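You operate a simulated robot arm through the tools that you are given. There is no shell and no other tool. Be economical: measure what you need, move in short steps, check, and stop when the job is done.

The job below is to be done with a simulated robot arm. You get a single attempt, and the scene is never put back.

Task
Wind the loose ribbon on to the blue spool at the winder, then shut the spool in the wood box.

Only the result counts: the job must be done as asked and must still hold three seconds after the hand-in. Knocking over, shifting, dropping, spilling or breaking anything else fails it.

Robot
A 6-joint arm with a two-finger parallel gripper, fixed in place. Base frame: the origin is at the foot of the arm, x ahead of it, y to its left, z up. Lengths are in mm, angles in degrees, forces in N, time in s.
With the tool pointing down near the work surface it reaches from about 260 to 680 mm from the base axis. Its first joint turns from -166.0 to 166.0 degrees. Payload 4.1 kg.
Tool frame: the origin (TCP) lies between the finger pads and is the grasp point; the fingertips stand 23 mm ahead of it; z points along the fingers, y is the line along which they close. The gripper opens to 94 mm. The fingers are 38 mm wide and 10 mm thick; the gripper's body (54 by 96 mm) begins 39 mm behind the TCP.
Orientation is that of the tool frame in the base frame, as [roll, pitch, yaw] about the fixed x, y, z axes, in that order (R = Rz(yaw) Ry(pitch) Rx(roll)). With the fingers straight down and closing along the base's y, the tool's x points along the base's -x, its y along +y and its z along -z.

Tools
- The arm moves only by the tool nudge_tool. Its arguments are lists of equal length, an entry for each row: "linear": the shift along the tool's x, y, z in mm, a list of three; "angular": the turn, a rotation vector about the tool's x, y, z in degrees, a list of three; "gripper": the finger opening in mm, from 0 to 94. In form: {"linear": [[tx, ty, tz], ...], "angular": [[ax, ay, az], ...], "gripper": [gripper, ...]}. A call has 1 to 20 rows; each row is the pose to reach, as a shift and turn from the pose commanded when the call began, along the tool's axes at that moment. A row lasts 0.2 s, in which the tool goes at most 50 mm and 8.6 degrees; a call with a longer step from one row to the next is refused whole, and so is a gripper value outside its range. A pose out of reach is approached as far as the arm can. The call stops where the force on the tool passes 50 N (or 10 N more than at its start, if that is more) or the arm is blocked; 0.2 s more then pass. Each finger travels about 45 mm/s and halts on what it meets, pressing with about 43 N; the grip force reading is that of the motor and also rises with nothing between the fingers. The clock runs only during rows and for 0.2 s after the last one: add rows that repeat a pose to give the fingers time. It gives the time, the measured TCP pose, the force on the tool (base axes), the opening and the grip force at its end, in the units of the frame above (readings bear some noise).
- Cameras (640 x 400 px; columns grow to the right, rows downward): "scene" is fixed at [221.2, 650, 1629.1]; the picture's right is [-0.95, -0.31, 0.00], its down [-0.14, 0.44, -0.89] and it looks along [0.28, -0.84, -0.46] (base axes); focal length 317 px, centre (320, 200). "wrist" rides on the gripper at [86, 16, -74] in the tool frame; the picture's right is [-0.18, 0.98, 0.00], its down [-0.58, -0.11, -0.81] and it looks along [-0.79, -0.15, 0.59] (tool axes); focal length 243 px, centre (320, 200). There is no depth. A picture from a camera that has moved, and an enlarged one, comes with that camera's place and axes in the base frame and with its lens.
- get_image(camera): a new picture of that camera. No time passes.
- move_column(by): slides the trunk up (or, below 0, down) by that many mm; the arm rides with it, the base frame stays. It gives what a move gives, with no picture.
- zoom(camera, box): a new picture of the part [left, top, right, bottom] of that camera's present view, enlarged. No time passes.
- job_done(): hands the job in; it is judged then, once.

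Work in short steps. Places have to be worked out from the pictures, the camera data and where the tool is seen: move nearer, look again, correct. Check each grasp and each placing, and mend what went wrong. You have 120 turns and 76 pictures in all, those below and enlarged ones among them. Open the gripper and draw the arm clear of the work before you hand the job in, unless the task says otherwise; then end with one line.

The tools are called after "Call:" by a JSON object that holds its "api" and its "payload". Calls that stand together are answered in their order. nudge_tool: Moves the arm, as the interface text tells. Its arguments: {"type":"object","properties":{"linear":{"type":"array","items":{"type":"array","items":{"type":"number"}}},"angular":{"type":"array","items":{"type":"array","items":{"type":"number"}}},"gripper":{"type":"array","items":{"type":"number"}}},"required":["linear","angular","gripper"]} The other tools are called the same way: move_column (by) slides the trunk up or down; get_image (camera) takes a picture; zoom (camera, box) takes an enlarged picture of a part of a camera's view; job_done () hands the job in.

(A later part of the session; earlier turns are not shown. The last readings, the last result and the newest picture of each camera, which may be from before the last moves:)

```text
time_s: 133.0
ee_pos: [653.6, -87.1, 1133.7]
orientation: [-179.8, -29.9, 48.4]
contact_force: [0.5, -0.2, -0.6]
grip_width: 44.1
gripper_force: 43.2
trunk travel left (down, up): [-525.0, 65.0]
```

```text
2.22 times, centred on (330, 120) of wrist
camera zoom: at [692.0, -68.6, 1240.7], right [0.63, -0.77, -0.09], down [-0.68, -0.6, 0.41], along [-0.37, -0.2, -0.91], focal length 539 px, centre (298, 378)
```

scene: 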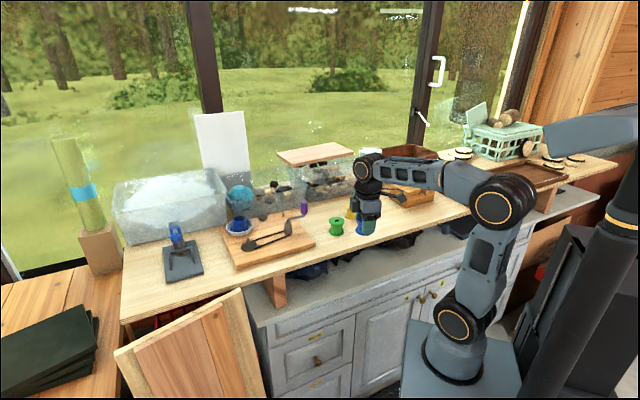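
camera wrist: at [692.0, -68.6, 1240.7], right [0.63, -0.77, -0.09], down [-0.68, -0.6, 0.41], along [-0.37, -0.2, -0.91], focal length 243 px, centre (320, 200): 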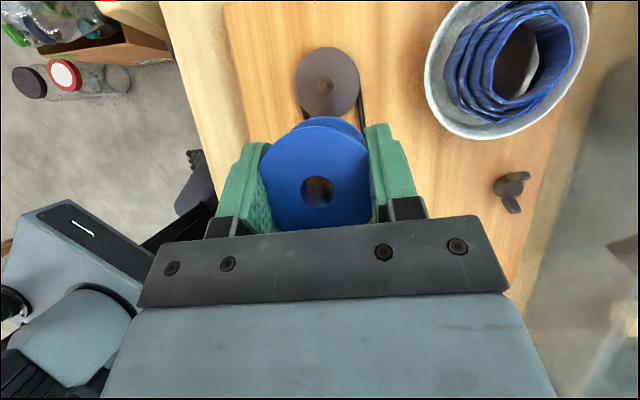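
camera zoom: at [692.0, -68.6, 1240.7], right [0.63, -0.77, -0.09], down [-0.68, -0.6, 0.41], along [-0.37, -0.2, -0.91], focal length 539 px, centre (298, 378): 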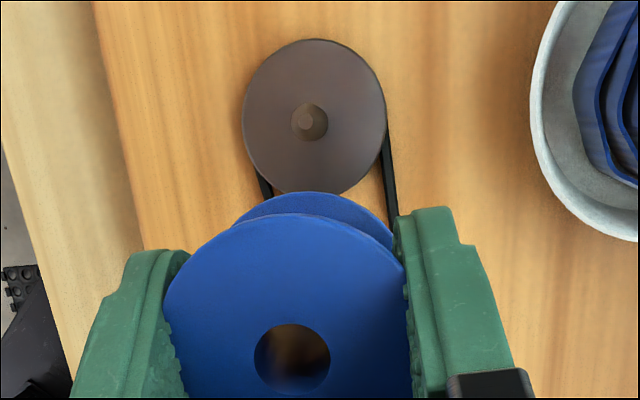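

The peg computes to (686.7,-56), so I need +44 mm along s and +4 in n. I'll move over it with the spool bottom just above the peg tip (z≈1114), then check.

Call:
{"api": "nudge_tool", "payload": {"linear": [[2, 0.4, 2], [5, 1, 7], [9, 1.6, 13], [14, 2.3, 20], [19, 3, 27], [24, 3.6, 34], [27, 4, 38], [28, 4.1, 39.3], [28, 4.1, 39.3]], "angular": [[0, 0, 0], [0, 0, 0], [0, 0, 0], [0, 0, 0], [0, 0, 0], [0, 0, 0], [0, 0, 0], [0, 0, 0], [0, 0, 0]], "gripper": [40, 40, 40, 40, 40, 40, 40, 40, 40]}}

Call:
{"api": "zoom", "payload": {"camera": "wrist", "box": [220, 80, 420, 230]}}

```text
time_s: 135.0
ee_pos: [688.0, -55.9, 1113.3]
orientation: [-179.9, -29.6, 48.2]
contact_force: [-0.7, 0.4, -0.6]
grip_width: 44.3
gripper_force: 42.7
trunk travel left (down, up): [-525.0, 65.0]
```

```text
2.67 times, centred on (320, 155) of wrist
camera zoom: at [724.9, -38.8, 1220.3], right [0.63, -0.77, -0.09], down [-0.68, -0.6, 0.41], along [-0.37, -0.2, -0.91], focal length 647 px, centre (320, 320)
```

zoom: 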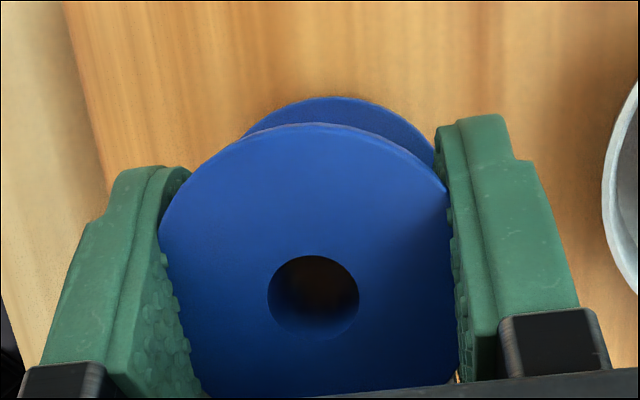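

Aligned within about 1.5 mm. I'll lower slowly, with a small correction, watching the force.

Call:
{"api": "nudge_tool", "payload": {"linear": [[-3, -0.5, 3], [-5, -0.5, 6.5], [-7, -0.5, 10], [-9, -0.5, 13.3], [-11, -0.5, 16.6], [-12.5, -0.5, 19.2], [-12.5, -0.5, 19.2]], "angular": [[0, 0, 0], [0, 0, 0], [0, 0, 0], [0, 0, 0], [0, 0, 0], [0, 0, 0], [0, 0, 0]], "gripper": [40, 40, 40, 40, 40, 40, 40]}}

Call:
{"api": "zoom", "payload": {"camera": "wrist", "box": [220, 80, 420, 230]}}

```text
time_s: 136.6
ee_pos: [685.8, -57.6, 1089.3]
orientation: [-179.8, -29.7, 48.2]
contact_force: [-0.4, -0.7, -0.2]
grip_width: 44.3
gripper_force: 42.5
trunk travel left (down, up): [-525.0, 65.0]
```

```text
2.67 times, centred on (320, 155) of wrist
camera zoom: at [723.5, -39.6, 1197.0], right [0.63, -0.77, -0.09], down [-0.68, -0.6, 0.41], along [-0.37, -0.2, -0.91], focal length 647 px, centre (320, 320)
```

zoom: 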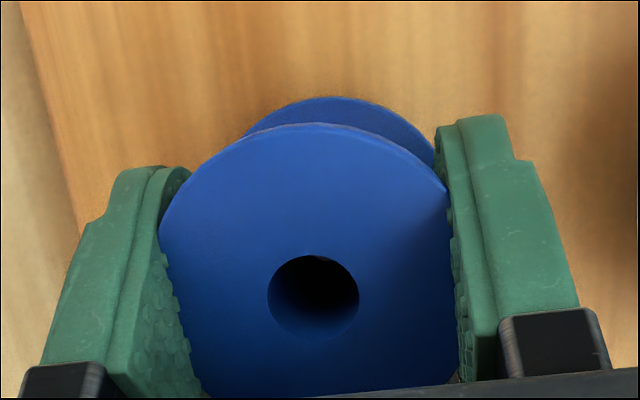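

No force with the bottom at z≈1055, so the peg is in the hole. Keep lowering in small steps to the platter.

Call:
{"api": "nudge_tool", "payload": {"linear": [[-1, 0, 1.7], [-2, 0, 3.5], [-3, 0, 5.2], [-4, 0, 6.9], [-5, 0, 8.7], [-5.5, 0, 9.5], [-5.5, 0, 9.5]], "angular": [[0, 0, 0], [0, 0, 0], [0, 0, 0], [0, 0, 0], [0, 0, 0], [0, 0, 0], [0, 0, 0]], "gripper": [40, 40, 40, 40, 40, 40, 40]}}

```text
time_s: 138.2
ee_pos: [685.8, -56.0, 1080.3]
orientation: [179.9, -29.7, 48.2]
contact_force: [3.6, 1.0, 11.3]
grip_width: 44.1
gripper_force: 43.0
trunk travel left (down, up): [-525.0, 65.0]
```

Contact with 11 N at bottom z≈1046, matching the platter height. Release and look.

Call:
{"api": "nudge_tool", "payload": {"linear": [[0, 0, 0], [0, 0, 0], [0, 0, 0], [0, 0, 0], [0, 0, 0]], "angular": [[0, 0, 0], [0, 0, 0], [0, 0, 0], [0, 0, 0], [0, 0, 0]], "gripper": [50, 60, 70, 80, 80]}}

Call:
{"api": "get_image", "payload": {"camera": "wrist"}}

```text
time_s: 139.4
ee_pos: [685.5, -57.1, 1078.4]
orientation: [-180.0, -29.7, 48.2]
contact_force: [0.1, -0.4, 0.0]
grip_width: 79.9
gripper_force: 0.0
trunk travel left (down, up): [-525.0, 65.0]
```

```text
21 pictures are left
camera wrist: at [723.1, -39.4, 1185.2], right [0.63, -0.77, -0.09], down [-0.68, -0.6, 0.41], along [-0.37, -0.2, -0.91], focal length 243 px, centre (320, 200)
```

wrist: 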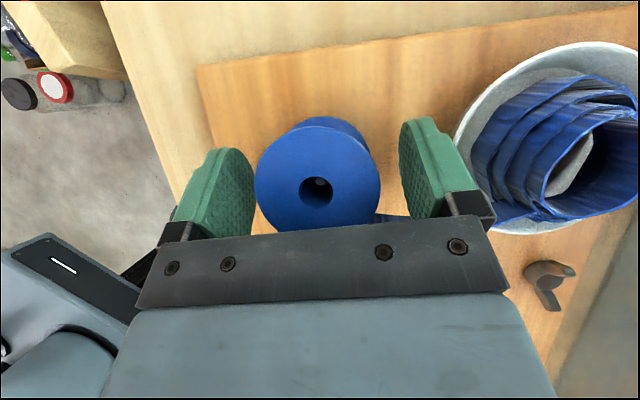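

The spool sits on the peg and the ribbon is now attached to it. Lift straight up.

Call:
{"api": "nudge_tool", "payload": {"linear": [[2, 0, -3], [7, 0, -12], [15, 0, -26], [25, 0, -43], [35, 0, -61], [42, 0, -73], [45, 0, -78], [45, 0, -78]], "angular": [[0, 0, 0], [0, 0, 0], [0, 0, 0], [0, 0, 0], [0, 0, 0], [0, 0, 0], [0, 0, 0], [0, 0, 0]], "gripper": [80, 80, 80, 80, 80, 80, 80, 80]}}

Call:
{"api": "get_image", "payload": {"camera": "wrist"}}

Call:
{"api": "zoom", "payload": {"camera": "scene", "box": [210, 170, 330, 280]}}

```text
time_s: 140.8
ee_pos: [651.1, -108.4, 1172.1]
orientation: [-180.0, -32.8, 47.8]
contact_force: [-0.8, -0.6, 0.5]
grip_width: 79.8
gripper_force: 0.0
trunk travel left (down, up): [-525.0, 65.0]
stopped in row 6: the arm was blocked; the commanded pose is now the measured one
```

```text
20 pictures are left
camera wrist: at [685.7, -95.8, 1279.6], right [0.62, -0.77, -0.1], down [-0.7, -0.61, 0.36], along [-0.34, -0.16, -0.93], focal length 243 px, centre (320, 200)
```

wrist: 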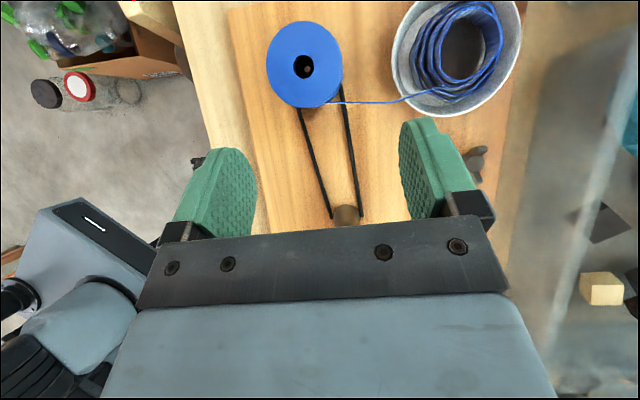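

```text
3.64 times, centred on (270, 225) of scene
camera zoom: at [221.2, 650.0, 1629.1], right [-0.95, -0.31, 0.0], down [-0.14, 0.44, -0.89], along [0.28, -0.84, -0.46], focal length 1154 px, centre (502, 109)
```

zoom: 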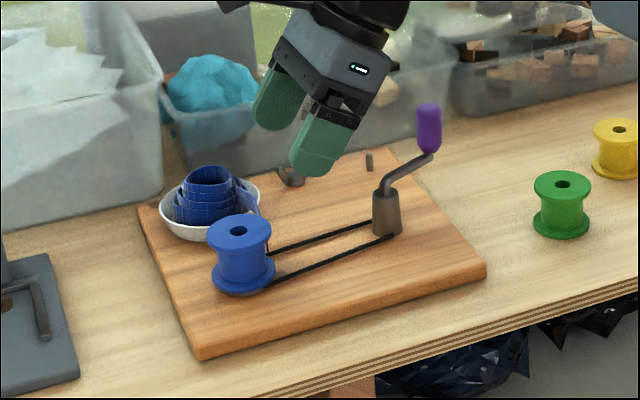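

The spool is seated with the ribbon leading to it. The crank handle was turned slightly by the earlier bump and is now near (605,-243). The ribbon leaves the spool on its near side, so winding is clockwise seen from above. I'll go above the handle and look.

Call:
{"api": "nudge_tool", "payload": {"linear": [[-3, 1, -2], [-10, 5, -6], [-22, 11, -14], [-38, 19, -24], [-55, 27, -36], [-72, 36, -47], [-88, 44, -57], [-100, 50, -65], [-108, 54, -70], [-111, 55, -71.5], [-111, 55, -71.5]], "angular": [[0, -0.5, 0], [0, -1, 0], [0, -1.6, 0], [0, -2.2, 0], [0, -2.8, 0], [0, -2.8, 0], [0, -2.8, 0], [0, -2.8, 0], [0, -2.8, 0], [0, -2.8, 0], [0, -2.8, 0]], "gripper": [80, 80, 80, 80, 80, 80, 80, 80, 80, 80, 80]}}

Call:
{"api": "get_image", "payload": {"camera": "wrist"}}

```text
time_s: 143.2
ee_pos: [610.8, -234.5, 1167.6]
orientation: [-179.7, -29.3, 48.1]
contact_force: [0.0, -0.7, 0.4]
grip_width: 80.0
gripper_force: 0.0
trunk travel left (down, up): [-525.0, 65.0]
```

```text
18 pictures are left
camera wrist: at [649.9, -216.9, 1273.9], right [0.63, -0.77, -0.09], down [-0.68, -0.6, 0.42], along [-0.38, -0.2, -0.9], focal length 243 px, centre (320, 200)
```

wrist: 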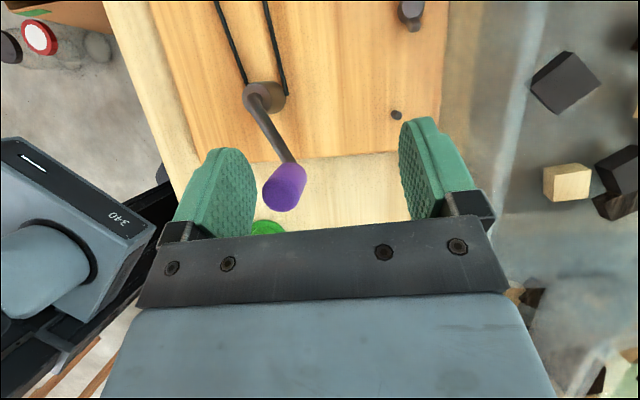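

I'll enlarge the crank to fix the hub and handle positions for the circle.

Call:
{"api": "zoom", "payload": {"camera": "wrist", "box": [200, 50, 360, 230]}}

```text
2.22 times, centred on (280, 140) of wrist
camera zoom: at [649.9, -216.9, 1273.9], right [0.63, -0.77, -0.09], down [-0.68, -0.6, 0.42], along [-0.38, -0.2, -0.9], focal length 539 px, centre (409, 333)
```

zoom: 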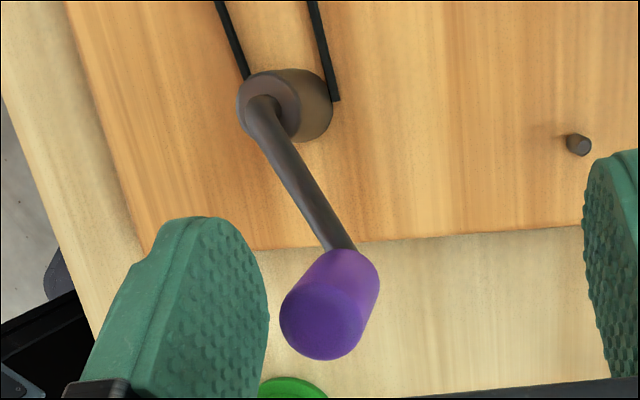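

The geometry is: hub (604,-172), handle (582.5,-225) with z 1093–1140, and crank radius about 57 mm. I'll move over the handle, come down to z≈1128 (fingers above the crank arm) and close.

Call:
{"api": "nudge_tool", "payload": {"linear": [[-2, -6, -1], [-6, -16, -3], [-9, -24, -5], [-10.2, -27.5, -5.7], [-13, -27.5, 0], [-18, -27.5, 8], [-23, -27.5, 17], [-28, -27.5, 26], [-29.6, -27.5, 28.8], [-29.6, -27.5, 28.8]], "angular": [[0, 0, 0], [0, 0, 0], [0, 0, 0], [0, 0, 0], [0, 0, 0], [0, 0, 0], [0, 0, 0], [0, 0, 0], [0, 0, 0], [0, 0, 0]], "gripper": [80, 80, 80, 80, 80, 80, 80, 80, 80, 80]}}

Call:
{"api": "get_image", "payload": {"camera": "wrist"}}

```text
time_s: 145.4
ee_pos: [582.5, -223.8, 1126.1]
orientation: [-179.9, -29.5, 48.1]
contact_force: [-0.4, 0.7, 0.2]
grip_width: 80.1
gripper_force: 0.2
trunk travel left (down, up): [-525.0, 65.0]
```

```text
16 pictures are left
camera wrist: at [619.9, -206.0, 1234.1], right [0.62, -0.78, -0.09], down [-0.68, -0.6, 0.42], along [-0.38, -0.2, -0.9], focal length 243 px, centre (320, 200)
```

wrist: 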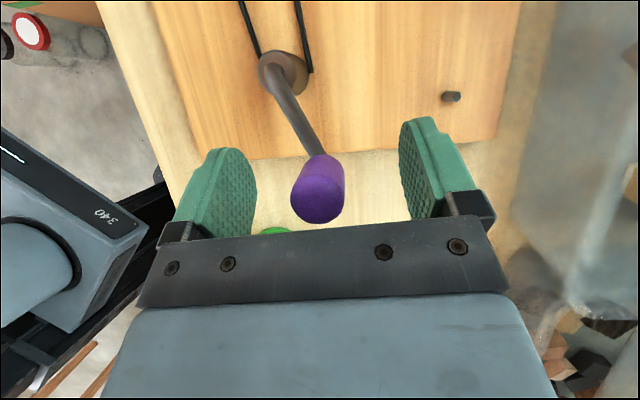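

The handle axis is about 5 mm back along s from the TCP. I'll shift and close on it.

Call:
{"api": "nudge_tool", "payload": {"linear": [[-2.4, 0, -1.3], [-4.4, 0, -2.4], [-4.4, 0, -2.4], [-4.4, 0, -2.4], [-4.4, 0, -2.4], [-4.4, 0, -2.4], [-4.4, 0, -2.4], [-4.4, 0, -2.4]], "angular": [[0, 0, 0], [0, 0, 0], [0, 0, 0], [0, 0, 0], [0, 0, 0], [0, 0, 0], [0, 0, 0], [0, 0, 0]], "gripper": [80, 65, 50, 35, 20, 15, 15, 15]}}

```text
time_s: 147.2
ee_pos: [579.2, -227.2, 1128.5]
orientation: [-179.8, -29.5, 48.1]
contact_force: [-0.7, 0.4, -0.7]
grip_width: 23.1
gripper_force: 45.2
trunk travel left (down, up): [-525.0, 65.0]
```

Gripped (23 mm). A test arc of about 48° clockwise, checking the force.

Call:
{"api": "nudge_tool", "payload": {"linear": [[-1.6, -8.3, -0.9], [-2.2, -16.7, -1.2], [-1.8, -25.1, -1.0], [-0.3, -33.4, -0.2], [2.1, -41.4, 1.2], [5.5, -48.9, 3.1], [5.5, -48.9, 3.1]], "angular": [[0, 0, 0], [0, 0, 0], [0, 0, 0], [0, 0, 0], [0, 0, 0], [0, 0, 0], [0, 0, 0]], "gripper": [15, 15, 15, 15, 15, 15, 15]}}

Call:
{"api": "get_image", "payload": {"camera": "wrist"}}

```text
time_s: 148.3
ee_pos: [541.5, -228.7, 1127.9]
orientation: [178.6, -31.3, 48.5]
contact_force: [45.3, 5.7, 4.1]
grip_width: 23.2
gripper_force: 44.7
trunk travel left (down, up): [-525.0, 65.0]
stopped in row 5: the force on the tool passed its limit (the readings are from after the stop); the commanded pose is now the measured one
```

```text
15 pictures are left
camera wrist: at [576.0, -212.6, 1235.3], right [0.62, -0.78, -0.07], down [-0.7, -0.6, 0.38], along [-0.34, -0.19, -0.92], focal length 243 px, centre (320, 200)
```

wrist: 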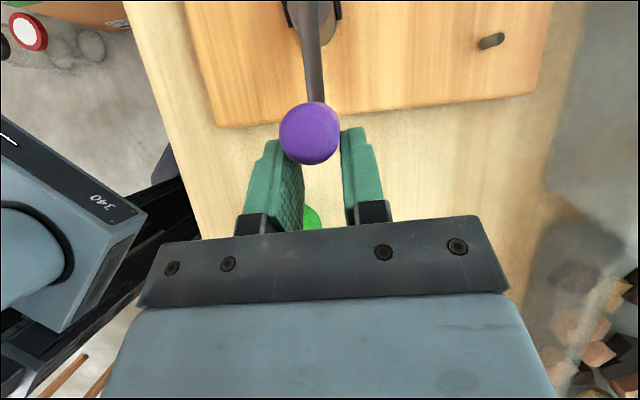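

The handle turned about 23°, then the force limit tripped and the lean reset dragged the fingers off it. It probably needs a slower push. I'll open, re-centre on the handle and read again.

Call:
{"api": "nudge_tool", "payload": {"linear": [[0, 0, 0], [0, 0, 0], [6, 0, 3], [13, 1, 7], [19, 2, 10.5], [21, 2.5, 12], [21, 2.5, 12], [21, 2.5, 12]], "angular": [[0, 0, 0], [0, 0, 0], [0, -0.6, 0], [0.5, -1.2, 0], [1, -1.7, 0], [1.3, -1.7, 0], [1.3, -1.7, 0], [1.3, -1.7, 0]], "gripper": [30, 40, 50, 50, 50, 50, 50, 50]}}

Call:
{"api": "get_image", "payload": {"camera": "wrist"}}

```text
time_s: 150.1
ee_pos: [545.2, -225.6, 1129.2]
orientation: [-179.5, -30.3, 48.0]
contact_force: [0.3, -0.5, 0.5]
grip_width: 49.9
gripper_force: 0.2
trunk travel left (down, up): [-525.0, 65.0]
```

```text
14 pictures are left
camera wrist: at [582.8, -208.8, 1236.4], right [0.63, -0.77, -0.1], down [-0.68, -0.61, 0.4], along [-0.37, -0.19, -0.91], focal length 243 px, centre (320, 200)
```

wrist: 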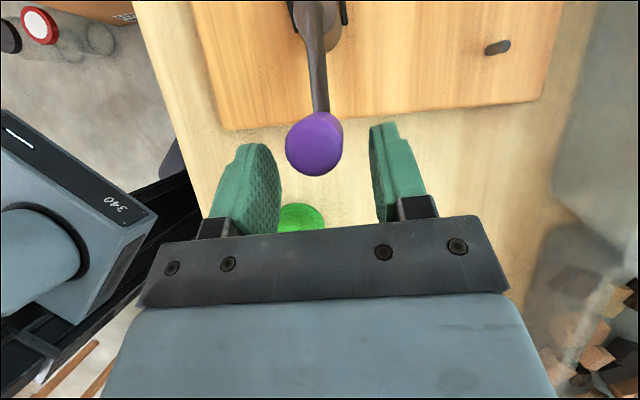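

The handle is now at (559,-212), 19 mm ahead. I'll move on to it and grip again.

Call:
{"api": "nudge_tool", "payload": {"linear": [[5, 0, 3], [11, 1, 6.5], [16, 1, 9], [16.7, 1, 9.6], [16.7, 1, 9.6], [16.7, 1, 9.6], [16.7, 1, 9.6], [16.7, 1, 9.6], [16.7, 1, 9.6]], "angular": [[0, 0, 0], [0, 0, 0], [0, 0, 0], [0, 0, 0], [0, 0, 0], [0, 0, 0], [0, 0, 0], [0, 0, 0], [0, 0, 0]], "gripper": [50, 50, 50, 50, 38, 28, 15, 15, 15]}}

```text
time_s: 152.1
ee_pos: [562.2, -209.1, 1127.4]
orientation: [-179.3, -29.9, 48.2]
contact_force: [-2.0, 1.2, -2.7]
grip_width: 22.8
gripper_force: 44.9
trunk travel left (down, up): [-525.0, 65.0]
```

Now a slow 24° arc, at 4° per row.

Call:
{"api": "nudge_tool", "payload": {"linear": [[0.55, -4.2, 0.3], [1.4, -8.3, 0.8], [2.4, -12.3, 1.4], [3.7, -16.2, 2.1], [5.2, -20, 3], [7, -23.7, 4], [7, -23.7, 4]], "angular": [[0, 0, 0], [0, 0, 0], [0, 0, 0], [0, 0, 0], [0, 0, 0], [0, 0, 0], [0, 0, 0]], "gripper": [15, 15, 15, 15, 15, 15, 15]}}

```text
time_s: 152.9
ee_pos: [553.6, -217.3, 1125.1]
orientation: [179.2, -30.8, 48.0]
contact_force: [23.0, -19.9, 18.4]
grip_width: 23.3
gripper_force: 45.3
trunk travel left (down, up): [-525.0, 65.0]
stopped in row 3: the force on the tool passed its limit (the readings are from after the stop); the commanded pose is now the measured one
```

Clockwise stalls while gripped: the pads hold the handle from turning and the fingertips may touch the crank arm. Pushing the handle round with closed fingers avoids both. I'll release, rise, step to the trailing (+n) side and close the fingers.

Call:
{"api": "nudge_tool", "payload": {"linear": [[0, 0, 0], [0, 0, 0], [5, 0, -8], [12, 0, -20], [20, 0, -33], [26, 0, -43], [26, 5, -43], [26, 14, -43], [26, 22, -43], [26, 26, -43], [26, 26, -43], [26, 26, -43]], "angular": [[0, 0, 0], [0, 0, 0], [0.3, -0.3, 0], [0.6, -0.6, 0], [0.8, -0.9, 0], [0.8, -0.9, 0], [0.8, -0.9, 0], [0.8, -0.9, 0], [0.8, -0.9, 0], [0.8, -0.9, 0], [0.8, -0.9, 0], [0.8, -0.9, 0]], "gripper": [35, 50, 50, 50, 50, 50, 35, 20, 10, 0, 0, 0]}}

Call:
{"api": "get_image", "payload": {"camera": "wrist"}}

```text
time_s: 155.5
ee_pos: [564.0, -238.7, 1175.3]
orientation: [-179.3, -30.4, 48.1]
contact_force: [-0.5, 0.5, 0.0]
grip_width: 0.0
gripper_force: 42.5
trunk travel left (down, up): [-525.0, 65.0]
```

```text
13 pictures are left
camera wrist: at [602.4, -223.4, 1282.4], right [0.63, -0.77, -0.1], down [-0.68, -0.61, 0.4], along [-0.37, -0.18, -0.91], focal length 243 px, centre (320, 200)
```

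wrist: 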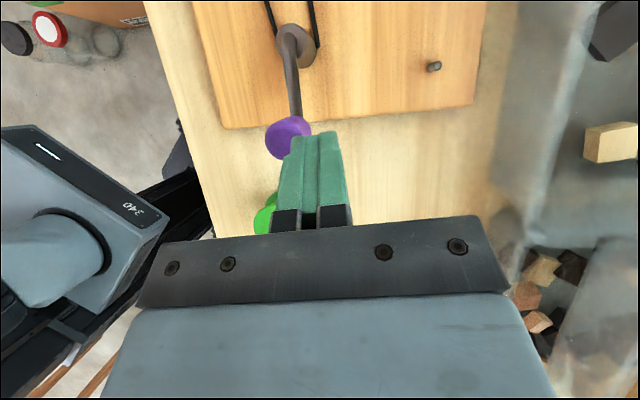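

Fingers are closed. I'll lower the poker beside the handle on its trailing side, to z≈1128.

Call:
{"api": "nudge_tool", "payload": {"linear": [[4, 3, 2], [9, 6, 5], [10.7, 7.2, 6.2], [7, 7.2, 13], [2, 7.2, 21], [-4, 7.2, 31], [-9, 7.2, 40], [-12.8, 7.2, 46.8], [-12.8, 7.2, 46.8]], "angular": [[0, 0, 0], [0, 0, 0], [0, 0, 0], [0, 0, 0], [0, 0, 0], [0, 0, 0], [0, 0, 0], [0, 0, 0], [0, 0, 0]], "gripper": [0, 0, 0, 0, 0, 0, 0, 0, 0]}}

```text
time_s: 157.5
ee_pos: [576.6, -237.2, 1127.4]
orientation: [-179.2, -30.4, 48.2]
contact_force: [0.5, 0.0, -0.2]
grip_width: 0.0
gripper_force: 43.0
trunk travel left (down, up): [-525.0, 65.0]
```

A slow test push in -n, about 45° of crank.

Call:
{"api": "nudge_tool", "payload": {"linear": [[0, -5, 0], [0.4, -10, 0.2], [0, -15, 0], [-0.6, -20, -0.4], [-0.9, -25, -0.5], [-1, -30, -0.6], [-1, -34.5, -0.6], [-0.9, -39, -0.5], [-0.8, -43, -0.4], [-0.7, -46.5, -0.4]], "angular": [[0, 0, 0], [0, 0, 0], [0, 0, 0], [0, 0, 0], [0, 0, 0], [0, 0, 0], [0, 0, 0], [0, 0, 0], [0, 0, 0], [0, 0, 0]], "gripper": [0, 0, 0, 0, 0, 0, 0, 0, 0, 0]}}

Call:
{"api": "get_image", "payload": {"camera": "wrist"}}

```text
time_s: 158.4
ee_pos: [570.8, -233.5, 1123.5]
orientation: [179.0, -30.6, 48.3]
contact_force: [24.1, -21.0, 16.0]
grip_width: 0.0
gripper_force: 42.0
trunk travel left (down, up): [-525.0, 65.0]
stopped in row 4: the force on the tool passed its limit (the readings are from after the stop); the commanded pose is now the measured one
```

```text
12 pictures are left
camera wrist: at [606.3, -216.4, 1230.6], right [0.62, -0.78, -0.08], down [-0.7, -0.6, 0.4], along [-0.36, -0.19, -0.91], focal length 243 px, centre (320, 200)
```

wrist: 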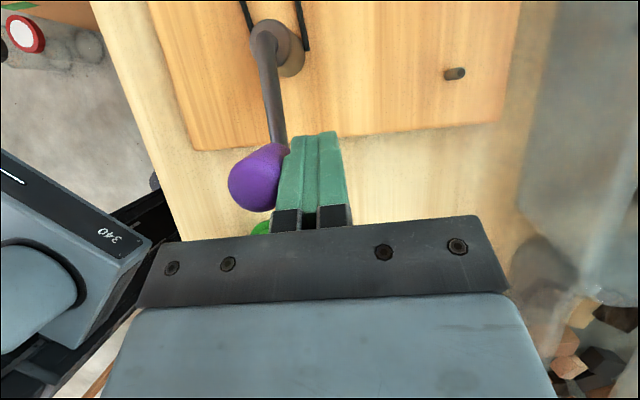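

Clockwise is hard against a stop, right at the crank's original rest angle, while my earlier bump had moved it the other way freely. So it winds counter-clockwise. I'll rise and cross to the other side of the handle.

Call:
{"api": "nudge_tool", "payload": {"linear": [[2, 2, -5], [8, 3, -15], [15, 3, -27], [22, 3, -38], [25, 3, -44], [25, -6, -44], [25, -18, -44], [25, -31, -44], [25, -42, -44], [25, -49, -44], [25, -51, -44], [25, -51, -44]], "angular": [[0.3, 0, 0], [0.6, -0.2, 0], [0.9, -0.4, 0], [1, -0.5, 0], [1, -0.5, 0], [1, -0.5, 0], [1, -0.5, 0], [1, -0.5, 0], [1, -0.5, 0], [1, -0.5, 0], [1, -0.5, 0], [1, -0.5, 0]], "gripper": [0, 0, 0, 0, 0, 0, 0, 0, 0, 0, 0, 0]}}

```text
time_s: 161.0
ee_pos: [529.1, -194.5, 1170.9]
orientation: [-179.2, -29.8, 48.3]
contact_force: [0.3, 0.5, 0.7]
grip_width: 0.0
gripper_force: 42.4
trunk travel left (down, up): [-525.0, 65.0]
```

Positioned on the -n side. Lower and push slowly counter-clockwise for about 50°.

Call:
{"api": "nudge_tool", "payload": {"linear": [[-4, 0, 7], [-10, 0, 17], [-16, 0, 28], [-21.4, 0, 37.3], [-21.4, 6, 37.3], [-21.4, 13, 37.3], [-21.4, 19.5, 37.3], [-21.4, 24.6, 37.3], [-21.2, 29.7, 37.4], [-21.8, 34.6, 37], [-22.4, 39.5, 36.7], [-22.6, 44.2, 36.6], [-22.7, 48.8, 36.6], [-22.6, 53, 36.6], [-22.5, 57.1, 36.7], [-22.4, 61, 36.7], [-22.4, 64.7, 36.8]], "angular": [[0, 0, 0], [0, 0, 0], [0, 0, 0], [0, 0, 0], [0, 0, 0], [0, 0, 0], [0, 0, 0], [0, 0, 0], [0, 0, 0], [0, 0, 0], [0, 0, 0], [0, 0, 0], [0, 0, 0], [0, 0, 0], [0, 0, 0], [0, 0, 0], [0, 0, 0]], "gripper": [0, 0, 0, 0, 0, 0, 0, 0, 0, 0, 0, 0, 0, 0, 0, 0, 0]}}

Call:
{"api": "get_image", "payload": {"camera": "wrist"}}

```text
time_s: 164.6
ee_pos: [575.0, -238.9, 1128.7]
orientation: [-179.3, -29.9, 48.2]
contact_force: [-0.6, 0.5, 0.9]
grip_width: 0.2
gripper_force: 42.4
trunk travel left (down, up): [-525.0, 65.0]
```

```text
11 pictures are left
camera wrist: at [613.6, -221.8, 1235.2], right [0.63, -0.77, -0.1], down [-0.68, -0.61, 0.41], along [-0.38, -0.19, -0.91], focal length 243 px, centre (320, 200)
```

wrist: 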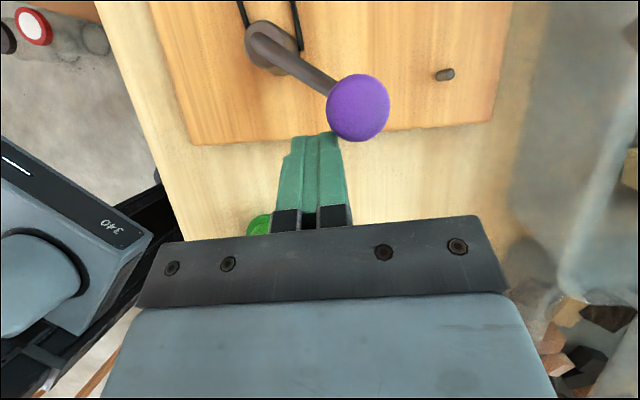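

It turns freely this way: the handle moved from 187° to 130° with almost no force. I'll continue with a 200° arc.

Call:
{"api": "nudge_tool", "payload": {"linear": [[2.5, 9.3, 1.4], [8.1, 19.2, 4.7], [16.5, 28, 9.5], [25.3, 34.8, 14.6], [34.2, 39.8, 19.6], [42.8, 43.4, 24.6], [53.2, 44.7, 30.6], [65.2, 42.2, 37.5], [77.5, 35.4, 44.6], [87.6, 27.1, 50.3], [95.3, 17.8, 54.8], [101, 8, 58.1], [105.1, -2.2, 60.4], [110.2, -12.4, 63.4], [114.9, -22.2, 66], [120.3, -31.5, 69.1], [120.2, -39.8, 69.1], [120, -47.4, 69], [117.5, -56.7, 67.5], [111.8, -66.6, 64.3]], "angular": [[0, 0, 0], [0, 0, 0], [0, 0, 0], [0, 0, 0], [0, 0, 0], [0, 0, 0], [0, 0, 0], [0, 0, 0], [0, 0, 0], [0, 0, 0], [0, 0, 0], [0, 0, 0], [0, 0, 0], [0, 0, 0], [0, 0, 0], [0, 0, 0], [0, 0, 0], [0, 0, 0], [0, 0, 0], [0, 0, 0]], "gripper": [0, 0, 0, 0, 0, 0, 0, 0, 0, 0, 0, 0, 0, 0, 0, 0, 0, 0, 0, 0]}}

Call:
{"api": "get_image", "payload": {"camera": "wrist"}}

```text
time_s: 168.8
ee_pos: [611.0, -93.1, 1132.5]
orientation: [-179.6, -30.0, 48.2]
contact_force: [0.6, 2.1, 1.5]
grip_width: 0.1
gripper_force: 42.2
trunk travel left (down, up): [-525.0, 65.0]
```

```text
10 pictures are left
camera wrist: at [648.3, -77.0, 1238.6], right [0.63, -0.77, -0.1], down [-0.68, -0.61, 0.41], along [-0.37, -0.19, -0.91], focal length 243 px, centre (320, 200)
```

wrist: 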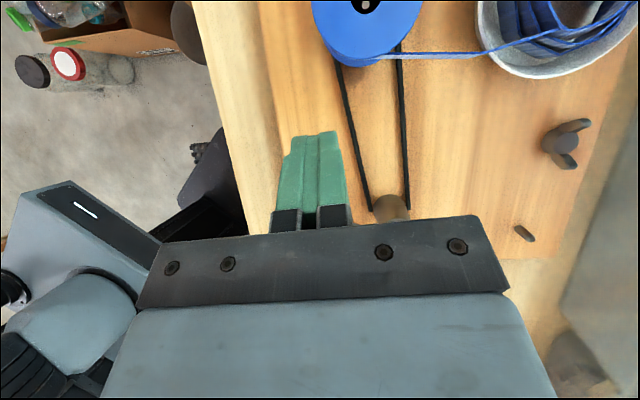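

The whole arc went through and the spool visibly turned with the ribbon running on to it. Next 200°.

Call:
{"api": "nudge_tool", "payload": {"linear": [[-9.8, -8.8, -2.2], [-18.6, -15.6, -7.3], [-27.5, -20.6, -12.4], [-36.1, -24.2, -17.4], [-46.5, -25.5, -23.4], [-58.5, -23, -30.3], [-70.8, -16.2, -37.4], [-80.8, -7.9, -43.2], [-92, 1.4, -49.7], [-101.2, 11.2, -55], [-108.7, 21.4, -59.3], [-112.1, 31.6, -61.3], [-113.3, 41.4, -62], [-113.6, 50.7, -62.1], [-113.4, 59, -62], [-113.2, 66.6, -61.9], [-110.7, 75.9, -60.5], [-105.1, 85.8, -57.2], [-96.8, 94.6, -52.4], [-87.9, 101.4, -47.3]], "angular": [[0, 0, 0], [0, 0, 0], [0, 0, 0], [0, 0, 0], [0, 0, 0], [0, 0, 0], [0, 0, 0], [0, 0, 0], [0, 0, 0], [0, 0, 0], [0, 0, 0], [0, 0, 0], [0, 0, 0], [0, 0, 0], [0, 0, 0], [0, 0, 0], [0, 0, 0], [0, 0, 0], [0, 0, 0], [0, 0, 0]], "gripper": [0, 0, 0, 0, 0, 0, 0, 0, 0, 0, 0, 0, 0, 0, 0, 0, 0, 0, 0, 0]}}

Call:
{"api": "get_image", "payload": {"camera": "wrist"}}

```text
time_s: 169.5
ee_pos: [549.3, -146.3, 1131.9]
orientation: [-179.5, -33.2, 48.0]
contact_force: [0.0, 0.0, 0.0]
grip_width: 0.0
gripper_force: 42.5
trunk travel left (down, up): [-525.0, 65.0]
stopped in row 3: the arm was blocked; the commanded pose is now the measured one
```

```text
9 pictures are left
camera wrist: at [583.7, -134.7, 1240.9], right [0.63, -0.77, -0.11], down [-0.7, -0.62, 0.36], along [-0.34, -0.15, -0.93], focal length 243 px, centre (320, 200)
```

wrist: 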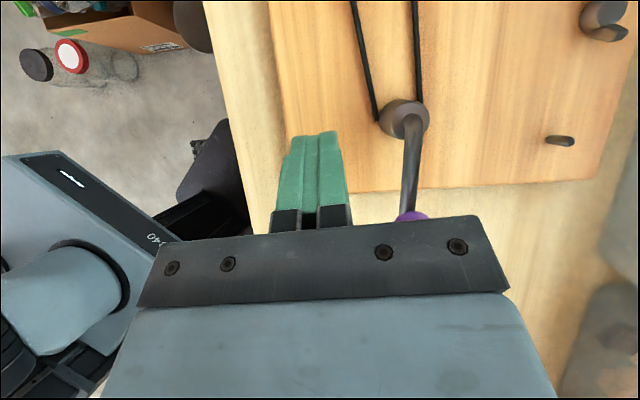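

A lean stop, but it carried the handle on to about 180°, so a full turn is done. I'll straighten, reposition behind the handle and push on.

Call:
{"api": "nudge_tool", "payload": {"linear": [[-18.3, 3, -8.5], [-35.1, 8, -19.4], [-45.1, 13, -26], [-45.1, 25, -26], [-44.3, 36.5, -25.4], [-45.5, 46.7, -26.2], [-46.6, 56.5, -27], [-46.9, 65.8, -27.1], [-46.7, 74.1, -27], [-46.5, 81.7, -26.9], [-44.1, 91, -25.3], [-38.7, 100.9, -21.8], [-30.6, 109.7, -16.5], [-22.1, 116.5, -10.9], [-13.6, 121.5, -5.3], [-5.2, 125.1, 0.1], [4.8, 126.4, 6.7], [16.4, 123.9, 14.3], [28.3, 117.1, 22], [38, 108.8, 28.4]], "angular": [[0, -0.8, 0], [0, -1.6, 0], [0, -2.4, 0], [0, -3.2, 0], [0, -3.2, 0], [0, -3.2, 0], [0, -3.2, 0], [0, -3.2, 0], [0, -3.2, 0], [0, -3.2, 0], [0, -3.2, 0], [0, -3.2, 0], [0, -3.2, 0], [0, -3.2, 0], [0, -3.2, 0], [0, -3.2, 0], [0, -3.2, 0], [0, -3.2, 0], [0, -3.2, 0], [0, -3.2, 0]], "gripper": [0, 0, 0, 0, 0, 0, 0, 0, 0, 0, 0, 0, 0, 0, 0, 0, 0, 0, 0, 0]}}

```text
time_s: 173.7
ee_pos: [671.1, -173.3, 1123.0]
orientation: [-179.2, -29.2, 48.3]
contact_force: [-1.2, -0.6, 0.3]
grip_width: 0.0
gripper_force: 42.3
trunk travel left (down, up): [-525.0, 65.0]
```

On track at about 30°. Continuing round another 200°.

Call:
{"api": "nudge_tool", "payload": {"linear": [[3.9, -9.5, -2.4], [9.7, -19.3, 0.8], [13.8, -29.5, 3.1], [18.9, -39.7, 6], [23.7, -49.5, 8.6], [26.4, -58.8, 10.2], [27.2, -67.1, 10.6], [27.1, -74.7, 10.5], [26.3, -84, 10.1], [20.6, -93.9, 6.9], [12.2, -102.7, 2.2], [3.3, -109.5, -2.8], [-5.6, -114.5, -7.7], [-14.3, -118.1, -12.6], [-24.8, -119.4, -18.5], [-36.8, -116.9, -25.2], [-49.2, -110.1, -32.1], [-59.4, -101.8, -37.8], [-70.6, -92.5, -44.1], [-79.9, -82.7, -49.3]], "angular": [[0, 0, 0], [0, 0, 0], [0, 0, 0], [0, 0, 0], [0, 0, 0], [0, 0, 0], [0, 0, 0], [0, 0, 0], [0, 0, 0], [0, 0, 0], [0, 0, 0], [0, 0, 0], [0, 0, 0], [0, 0, 0], [0, 0, 0], [0, 0, 0], [0, 0, 0], [0, 0, 0], [0, 0, 0], [0, 0, 0]], "gripper": [0, 0, 0, 0, 0, 0, 0, 0, 0, 0, 0, 0, 0, 0, 0, 0, 0, 0, 0, 0]}}

Call:
{"api": "get_image", "payload": {"camera": "scene"}}

```text
time_s: 176.5
ee_pos: [545.6, -151.1, 1133.7]
orientation: [-179.6, -32.5, 47.9]
contact_force: [0.5, -1.3, -0.6]
grip_width: 0.1
gripper_force: 41.9
trunk travel left (down, up): [-525.0, 65.0]
stopped in row 13: the arm was blocked; the commanded pose is now the measured one
```

```text
8 pictures are left
```

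scene: 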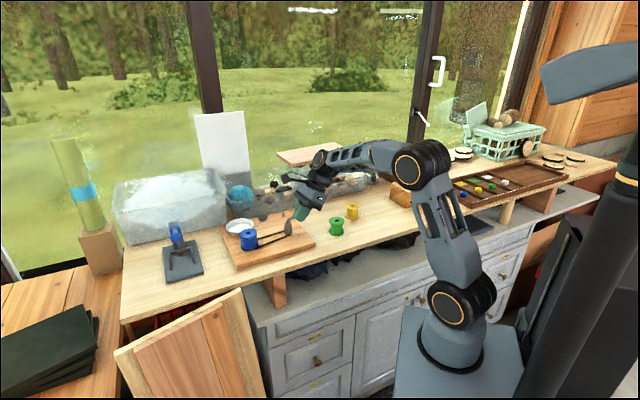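

The dish seems empty now. I'll enlarge it to confirm.

Call:
{"api": "zoom", "payload": {"camera": "scene", "box": [215, 205, 305, 275]}}

```text
5.71 times, centred on (260, 240) of scene
camera zoom: at [221.2, 650.0, 1629.1], right [-0.95, -0.31, 0.0], down [-0.14, 0.44, -0.89], along [0.28, -0.84, -0.46], focal length 1814 px, centre (663, -29)
```

zoom: 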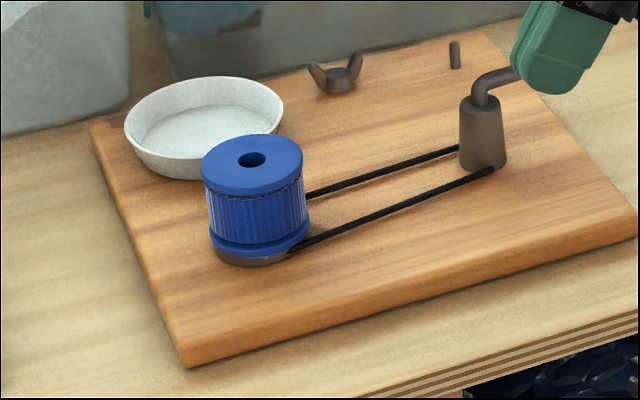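

All the ribbon is wound on the spool and the dish is empty. Now I'll open the gripper and go back over the spool, first to s≈380.

Call:
{"api": "nudge_tool", "payload": {"linear": [[2, 1, -2], [6, 3, 0], [14, 6, 4], [25, 11, 10], [38, 16, 19], [52, 22, 28], [66, 28, 38], [79, 33, 47], [90, 38, 55], [98, 41, 60], [104, 43, 64], [106, 43, 65.5], [106, 43, 65.5]], "angular": [[0, -0.5, 0], [0, -1, 0], [0, -1.5, 0], [0, -2, 0], [0, -2.5, 0], [0, -2.5, 0], [0, -2.5, 0], [0, -2.5, 0], [0, -2.5, 0], [0, -2.5, 0], [0, -2.5, 0], [0, -2.5, 0], [0, -2.5, 0]], "gripper": [0, 0, 10, 25, 40, 55, 70, 80, 80, 80, 80, 80, 80]}}

```text
time_s: 179.3
ee_pos: [669.7, -77.4, 1132.5]
orientation: [-179.6, -29.5, 48.0]
contact_force: [-0.1, 0.5, -0.1]
grip_width: 79.7
gripper_force: 0.0
trunk travel left (down, up): [-525.0, 65.0]
```

4 cm short. Move over the axis, down to the previous seat height (z≈1079) and close.

Call:
{"api": "nudge_tool", "payload": {"linear": [[4, 0, 2], [11, -1, 6], [18, -1.5, 10], [23.5, -1.5, 13.3], [20, -1.5, 20], [14, -1.5, 30], [8, -1.5, 41], [2, -1.5, 51], [-1.5, -1.5, 57.5], [-2.6, -1.5, 59.4], [-2.6, -1.5, 59.4], [-2.6, -1.5, 59.4], [-2.6, -1.5, 59.4], [-2.6, -1.5, 59.4], [-2.6, -1.5, 59.4]], "angular": [[0, 0, 0], [0, 0, 0], [0, 0, 0], [0, 0, 0], [0, 0, 0], [0, 0, 0], [0, 0, 0], [0, 0, 0], [0, 0, 0], [0, 0, 0], [0, 0, 0], [0, 0, 0], [0, 0, 0], [0, 0, 0], [0, 0, 0]], "gripper": [80, 80, 80, 80, 80, 80, 80, 80, 80, 80, 70, 58, 46, 40, 40]}}

```text
time_s: 182.5
ee_pos: [685.0, -56.8, 1079.6]
orientation: [-179.5, -29.6, 48.2]
contact_force: [0.4, 0.6, 1.1]
grip_width: 44.5
gripper_force: 43.0
trunk travel left (down, up): [-525.0, 65.0]
```

Gripped. Lift off the peg (42 mm), then draw back with an offset away from the hub.

Call:
{"api": "nudge_tool", "payload": {"linear": [[2, 0, -3.5], [7, 0, -12], [13, 0, -23], [18.5, 0, -33], [20.7, 0, -36.5], [13.5, -6, -44.1], [0.3, -18, -57.3], [-16.3, -32, -72.6], [-33.8, -46, -90.5], [-50.7, -54, -109.3], [-65.9, -60, -127.1], [-80.3, -64, -142.2], [-91.4, -66, -153.1], [-99.1, -67, -159.8], [-101.7, -67, -161.3], [-101.7, -67, -161.3]], "angular": [[0, 0, 0], [0, 0, 0], [0, 0, 0], [0, 0, 0], [0, 0, 0], [0, 0, 0], [0, 0, 0], [0, 0, 0], [0, 0, 0], [0, 0, 0], [0, 0, 0], [0, 0, 0], [0, 0, 0], [0, 0, 0], [0, 0, 0], [0, 0, 0]], "gripper": [40, 40, 40, 40, 40, 40, 40, 40, 40, 40, 40, 40, 40, 40, 40, 40]}}

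Call:
{"api": "get_image", "payload": {"camera": "wrist"}}

```text
time_s: 184.6
ee_pos: [562.1, -133.8, 1150.3]
orientation: [-179.5, -32.6, 47.9]
contact_force: [0.8, -0.2, -0.5]
grip_width: 44.7
gripper_force: 42.5
trunk travel left (down, up): [-525.0, 65.0]
stopped in row 10: the arm was blocked; the commanded pose is now the measured one
```

```text
6 pictures are left
camera wrist: at [596.6, -120.6, 1259.3], right [0.63, -0.77, -0.11], down [-0.7, -0.62, 0.36], along [-0.35, -0.15, -0.92], focal length 243 px, centre (320, 200)
```

wrist: 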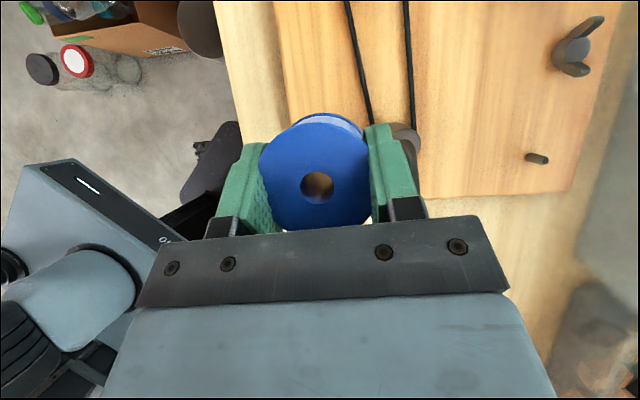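

The wound spool is off the peg and held. The box must be opened with a free gripper, so I'll first set the spool down again at its original free spot, carrying it back high.

Call:
{"api": "nudge_tool", "payload": {"linear": [[-2.5, 0, -1.6], [-8.4, -1, -5.4], [-18.5, -2, -11.9], [-32, -3, -20.5], [-48, -4, -30.7], [-65.7, -5, -42], [-84, -6, -53.9], [-102.8, -8, -65.8], [-121.3, -9, -77.6], [-139.9, -10, -89.5], [-158.4, -12, -101.3], [-176.9, -13, -113.2], [-195.5, -14, -125], [-212.3, -15, -135.8], [-227.5, -16, -145.5], [-240, -17, -153.6], [-250, -18, -160], [-257.8, -19, -165], [-263, -19, -168], [-265.4, -19, -169.8]], "angular": [[0, -0.6, 0], [0, -1.2, 0], [0, -1.8, 0], [0, -2.4, 0], [0, -2.6, 0], [0, -2.6, 0], [0, -2.6, 0], [0, -2.6, 0], [0, -2.6, 0], [0, -2.6, 0], [0, -2.6, 0], [0, -2.6, 0], [0, -2.6, 0], [0, -2.6, 0], [0, -2.6, 0], [0, -2.6, 0], [0, -2.6, 0], [0, -2.6, 0], [0, -2.6, 0], [0, -2.6, 0]], "gripper": [40, 40, 40, 40, 40, 40, 40, 40, 40, 40, 40, 40, 40, 40, 40, 40, 40, 40, 40, 40]}}

```text
time_s: 188.8
ee_pos: [344.7, -348.1, 1152.0]
orientation: [-179.3, -29.4, 48.1]
contact_force: [-1.1, -0.5, 0.5]
grip_width: 44.3
gripper_force: 43.1
trunk travel left (down, up): [-525.0, 65.0]
```

Now to the spot near (300,-400) and down to just above the table.

Call:
{"api": "nudge_tool", "payload": {"linear": [[-4, 0, -2], [-13, 1, -7], [-26, 1, -15], [-40, 1, -23], [-53, 1.4, -30], [-62, 1.4, -31], [-70, 1.4, -15], [-79, 1.4, 0], [-88, 1.4, 16], [-96, 1.4, 31], [-102, 1.4, 41], [-104.9, 1.4, 46.5], [-104.9, 1.4, 46.5]], "angular": [[0, 0, 0], [0, 0, 0], [0, 0, 0], [0, 0, 0], [0, 0, 0], [0, 0, 0], [0, 0, 0], [0, 0, 0], [0, 0, 0], [0, 0, 0], [0, 0, 0], [0, 0, 0], [0, 0, 0]], "gripper": [40, 40, 40, 40, 40, 40, 40, 40, 40, 40, 40, 40, 40]}}

```text
time_s: 191.6
ee_pos: [298.5, -400.0, 1058.9]
orientation: [-179.3, -29.4, 48.0]
contact_force: [0.4, 0.0, -0.5]
grip_width: 44.2
gripper_force: 43.3
trunk travel left (down, up): [-525.0, 65.0]
```

3 mm to go. Lower to touch, then open.

Call:
{"api": "nudge_tool", "payload": {"linear": [[-0.7, 0, 1.3], [-1.5, 0, 2.6], [-1.8, 0, 3.1], [-1.8, 0, 3.1], [-1.8, 0, 3.1], [-1.8, 0, 3.1], [-1.8, 0, 3.1], [-1.8, 0, 3.1]], "angular": [[0, 0, 0], [0, 0, 0], [0, 0, 0], [0, 0, 0], [0, 0, 0], [0, 0, 0], [0, 0, 0], [0, 0, 0]], "gripper": [40, 40, 40, 50, 62, 75, 90, 94]}}

```text
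time_s: 193.4
ee_pos: [298.7, -398.5, 1054.7]
orientation: [-179.3, -29.4, 48.0]
contact_force: [0.3, 0.7, -0.3]
grip_width: 93.9
gripper_force: 0.1
trunk travel left (down, up): [-525.0, 65.0]
```

Released. Rise 120 mm and bring the tool back to vertical.

Call:
{"api": "nudge_tool", "payload": {"linear": [[6, 0, -10], [15, 0, -26], [27, 0, -48], [39, 0, -70], [49, 0, -87], [56, 0, -99], [59, 0, -104.5], [59, 0, -104.5], [59, 0, -104.5], [59, 0, -104.5]], "angular": [[0, 0, 0], [0, 0, 0], [0, 0, 0], [0, -4, 0], [0, -11, 0], [0, -18, 0], [0, -25, 0], [0, -29, 0], [0, -29.4, 0], [0, -29.4, 0]], "gripper": [94, 94, 94, 94, 94, 94, 94, 94, 94, 94]}}

```text
time_s: 195.6
ee_pos: [300.9, -399.1, 1176.0]
orientation: [-179.4, 0.0, 48.5]
contact_force: [0.2, -0.5, 0.1]
grip_width: 94.3
gripper_force: 0.0
trunk travel left (down, up): [-525.0, 65.0]
```

Now turn the tool 90° (fingers closing along the box's width) and move in front of the knob for a look.

Call:
{"api": "nudge_tool", "payload": {"linear": [[-2, 0, 0], [-8, -1, 0], [-18, -2, 0], [-31, -3, 1], [-46, -5, 2], [-62, -6, 4], [-78, -8, 6], [-94, -10, 9], [-110, -11, 12], [-126, -13, 15], [-142, -15, 18], [-157, -16, 21], [-170, -18, 23], [-180, -19, 25], [-188, -20, 26], [-193, -20, 26], [-194, -20, 26], [-194, -20, 26]], "angular": [[0, 0, -2], [0, 0, -7], [0, 0, -13], [0, 0, -20], [0, 0, -27], [0, 0, -34], [0, 0, -41], [0, 0, -48], [0, 0, -55], [0, 0, -62], [0, 0, -69], [0, 0, -76], [0, 0, -82], [0, 0, -87], [0, 0, -90], [0, 0, -90], [0, 0, -90], [0, 0, -90]], "gripper": [94, 94, 94, 94, 94, 94, 94, 94, 94, 94, 94, 94, 94, 94, 80, 70, 60, 60]}}

Call:
{"api": "get_image", "payload": {"camera": "wrist"}}

```text
time_s: 199.4
ee_pos: [156.0, -531.0, 1150.4]
orientation: [179.9, -0.5, 138.4]
contact_force: [1.0, 0.3, 0.5]
grip_width: 60.0
gripper_force: 0.0
trunk travel left (down, up): [-525.0, 65.0]
```

```text
5 pictures are left
camera wrist: at [102.5, -462.1, 1224.2], right [0.79, 0.61, 0.0], down [0.37, -0.47, 0.8], along [0.49, -0.63, -0.6], focal length 243 px, centre (320, 200)
```

wrist: 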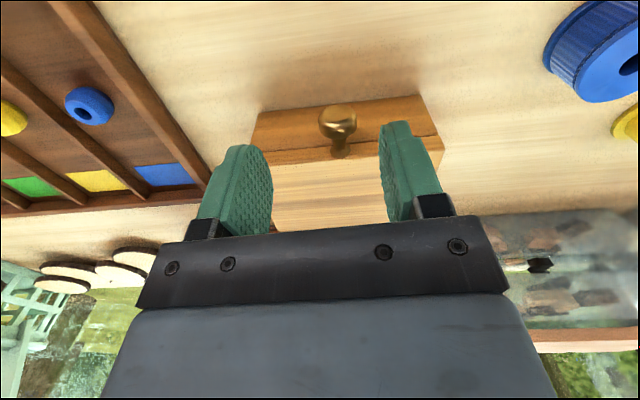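

The knob's centre works out at s=-285, n=488, z≈1077. I'll straddle it, go down to z≈1083 and close.

Call:
{"api": "nudge_tool", "payload": {"linear": [[-5, 3, 0], [-11, 6, 3], [-15, 8, 10], [-15, 8, 20], [-15, 8, 32], [-15, 8, 44], [-15, 8, 56], [-15, 8, 64], [-15, 8, 67], [-15, 8, 67], [-15, 8, 67], [-15, 8, 67], [-15, 8, 67], [-15, 8, 67]], "angular": [[0, 0, 0], [0, 0, 0], [0, 0, 0], [0, 0, 0], [0, 0, 0], [0, 0, 0], [0, 0, 0], [0, 0, 0], [0, 0, 0], [0, 0, 0], [0, 0, 0], [0, 0, 0], [0, 0, 0], [0, 0, 0]], "gripper": [60, 60, 60, 60, 60, 60, 60, 60, 60, 48, 36, 24, 15, 10]}}

```text
time_s: 202.4
ee_pos: [173.7, -533.9, 1082.6]
orientation: [179.9, -0.6, 138.3]
contact_force: [5.7, 8.5, -1.8]
grip_width: 25.5
gripper_force: 45.3
trunk travel left (down, up): [-525.0, 65.0]
```

Knob gripped (25.5 mm). Raise it along an arc about the rear hinge, first 40°.

Call:
{"api": "nudge_tool", "payload": {"linear": [[-0.8, 1, -8.3], [-2.1, 2, -16.6], [-4, 2, -24.8], [-6.5, 2, -32.7], [-9.6, 2, -40.5], [-13.2, 2, -48.1], [-17.3, 2, -55.4], [-21.9, 2, -62.4], [-26.9, 2, -69.1], [-32.5, 2, -75.4], [-32.5, 2, -75.4]], "angular": [[0, 0, 0], [0, 0, 0], [0, 0, 0], [0, 0, 0], [0, 0, 0], [0, 0, 0], [0, 0, 0], [0, 0, 0], [0, 0, 0], [0, 0, 0], [0, 0, 0]], "gripper": [10, 10, 10, 10, 10, 10, 10, 10, 10, 10, 10]}}

Call:
{"api": "get_image", "payload": {"camera": "wrist"}}

```text
time_s: 204.8
ee_pos: [192.7, -553.9, 1162.5]
orientation: [-179.8, -0.4, 138.2]
contact_force: [-30.1, 12.6, 10.8]
grip_width: 25.6
gripper_force: 44.8
trunk travel left (down, up): [-525.0, 65.0]
```

```text
4 pictures are left
camera wrist: at [139.6, -484.3, 1236.9], right [0.79, 0.61, 0.0], down [0.37, -0.47, 0.8], along [0.49, -0.64, -0.6], focal length 243 px, centre (320, 200)
```

wrist: 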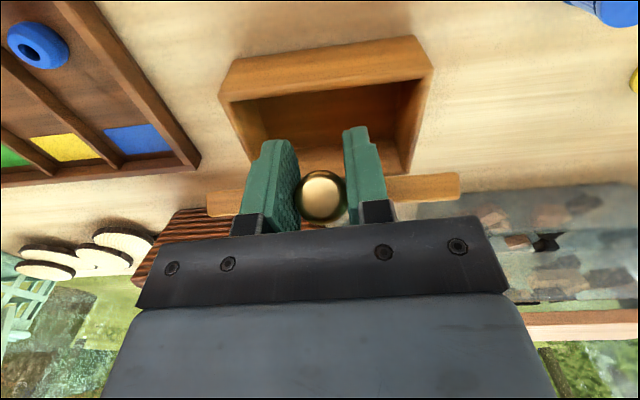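

The lid lifts. A 31 N pull tells me the hinge is a bit higher than assumed, so I'll correct the arc and continue past vertical, tilting the tool outwards for reach (the ball lets it pivot).

Call:
{"api": "nudge_tool", "payload": {"linear": [[12, 2, -2], [8.7, 2, -7.1], [2, 2, -15.2], [-5.4, 2, -22.7], [-13.4, 2, -29.5], [-21.9, 2, -35.6], [-31, 2, -40.9], [-40.4, 2, -45.4], [-50.3, 2, -49.1], [-60.4, 2, -51.9], [-70.7, 2, -53.8], [-81.2, 2, -54.8], [-91.7, 2, -54.9], [-91.7, 2, -54.9]], "angular": [[0, 0, 0], [0, -2, 0], [0, -4, 0], [0, -6, 0], [0, -8, 0], [0, -10.5, 0], [0, -13, 0], [0, -15.5, 0], [0, -18, 0], [0, -20.5, 0], [0, -23, 0], [0, -25, 0], [0, -25, 0], [0, -25, 0]], "gripper": [10, 10, 10, 10, 10, 10, 10, 10, 10, 10, 10, 10, 10, 10]}}

```text
time_s: 207.8
ee_pos: [260.9, -622.4, 1209.6]
orientation: [179.9, 24.1, 137.9]
contact_force: [-29.8, -19.0, -17.2]
grip_width: 25.6
gripper_force: 45.0
trunk travel left (down, up): [-525.0, 65.0]
```

The lid is about vertical. The side pull shows the box is turned a few degrees, so I'll correct 10 mm sideways while pushing a bit further back.

Call:
{"api": "nudge_tool", "payload": {"linear": [[0, -4, 0], [-2, -8, 1.5], [-5, -10, 3.5], [-9, -11, 6], [-12.7, -12, 8.2], [-12.7, -12, 8.2]], "angular": [[0, 0, 0], [0, 0, 0], [0, 0, 0], [0, 0, 0], [0, 0, 0], [0, 0, 0]], "gripper": [10, 10, 10, 10, 10, 10]}}

```text
time_s: 209.2
ee_pos: [264.5, -624.6, 1209.1]
orientation: [-179.8, 25.2, 138.4]
contact_force: [-17.6, -12.7, 24.2]
grip_width: 25.4
gripper_force: 45.0
out of reach, approached as far as the arm can: row 3, 4, 5, 6
trunk travel left (down, up): [-525.0, 65.0]
```

At reach limit with this tilt. I'll tilt 10° more and push 15 mm further.

Call:
{"api": "nudge_tool", "payload": {"linear": [[0, -3, 0], [0, -5, 0], [-3, -7, 1.5], [-7, -8, 4], [-11, -9, 6.5], [-13.6, -10, 8], [-13.6, -10, 8]], "angular": [[0, -4, 0], [0, -8, 0], [0, -11, 0], [0, -12, 0], [0, -12, 0], [0, -12, 0], [0, -12, 0]], "gripper": [10, 10, 10, 10, 10, 10, 10]}}

Call:
{"api": "zoom", "payload": {"camera": "scene", "box": [340, 120, 480, 240]}}

```text
time_s: 210.8
ee_pos: [271.8, -633.6, 1205.6]
orientation: [-179.8, 36.6, 138.5]
contact_force: [-18.3, 20.4, 16.3]
grip_width: 25.1
gripper_force: 45.0
trunk travel left (down, up): [-525.0, 65.0]
```

```text
3.33 times, centred on (410, 180) of scene
camera zoom: at [221.2, 650.0, 1629.1], right [-0.95, -0.31, 0.0], down [-0.14, 0.44, -0.89], along [0.28, -0.84, -0.46], focal length 1058 px, centre (20, 267)
```

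zoom: 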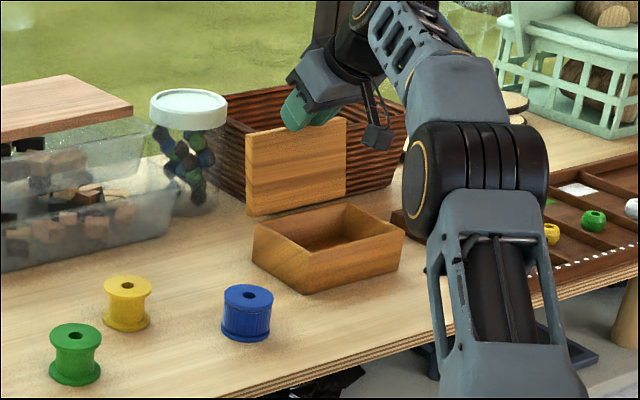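

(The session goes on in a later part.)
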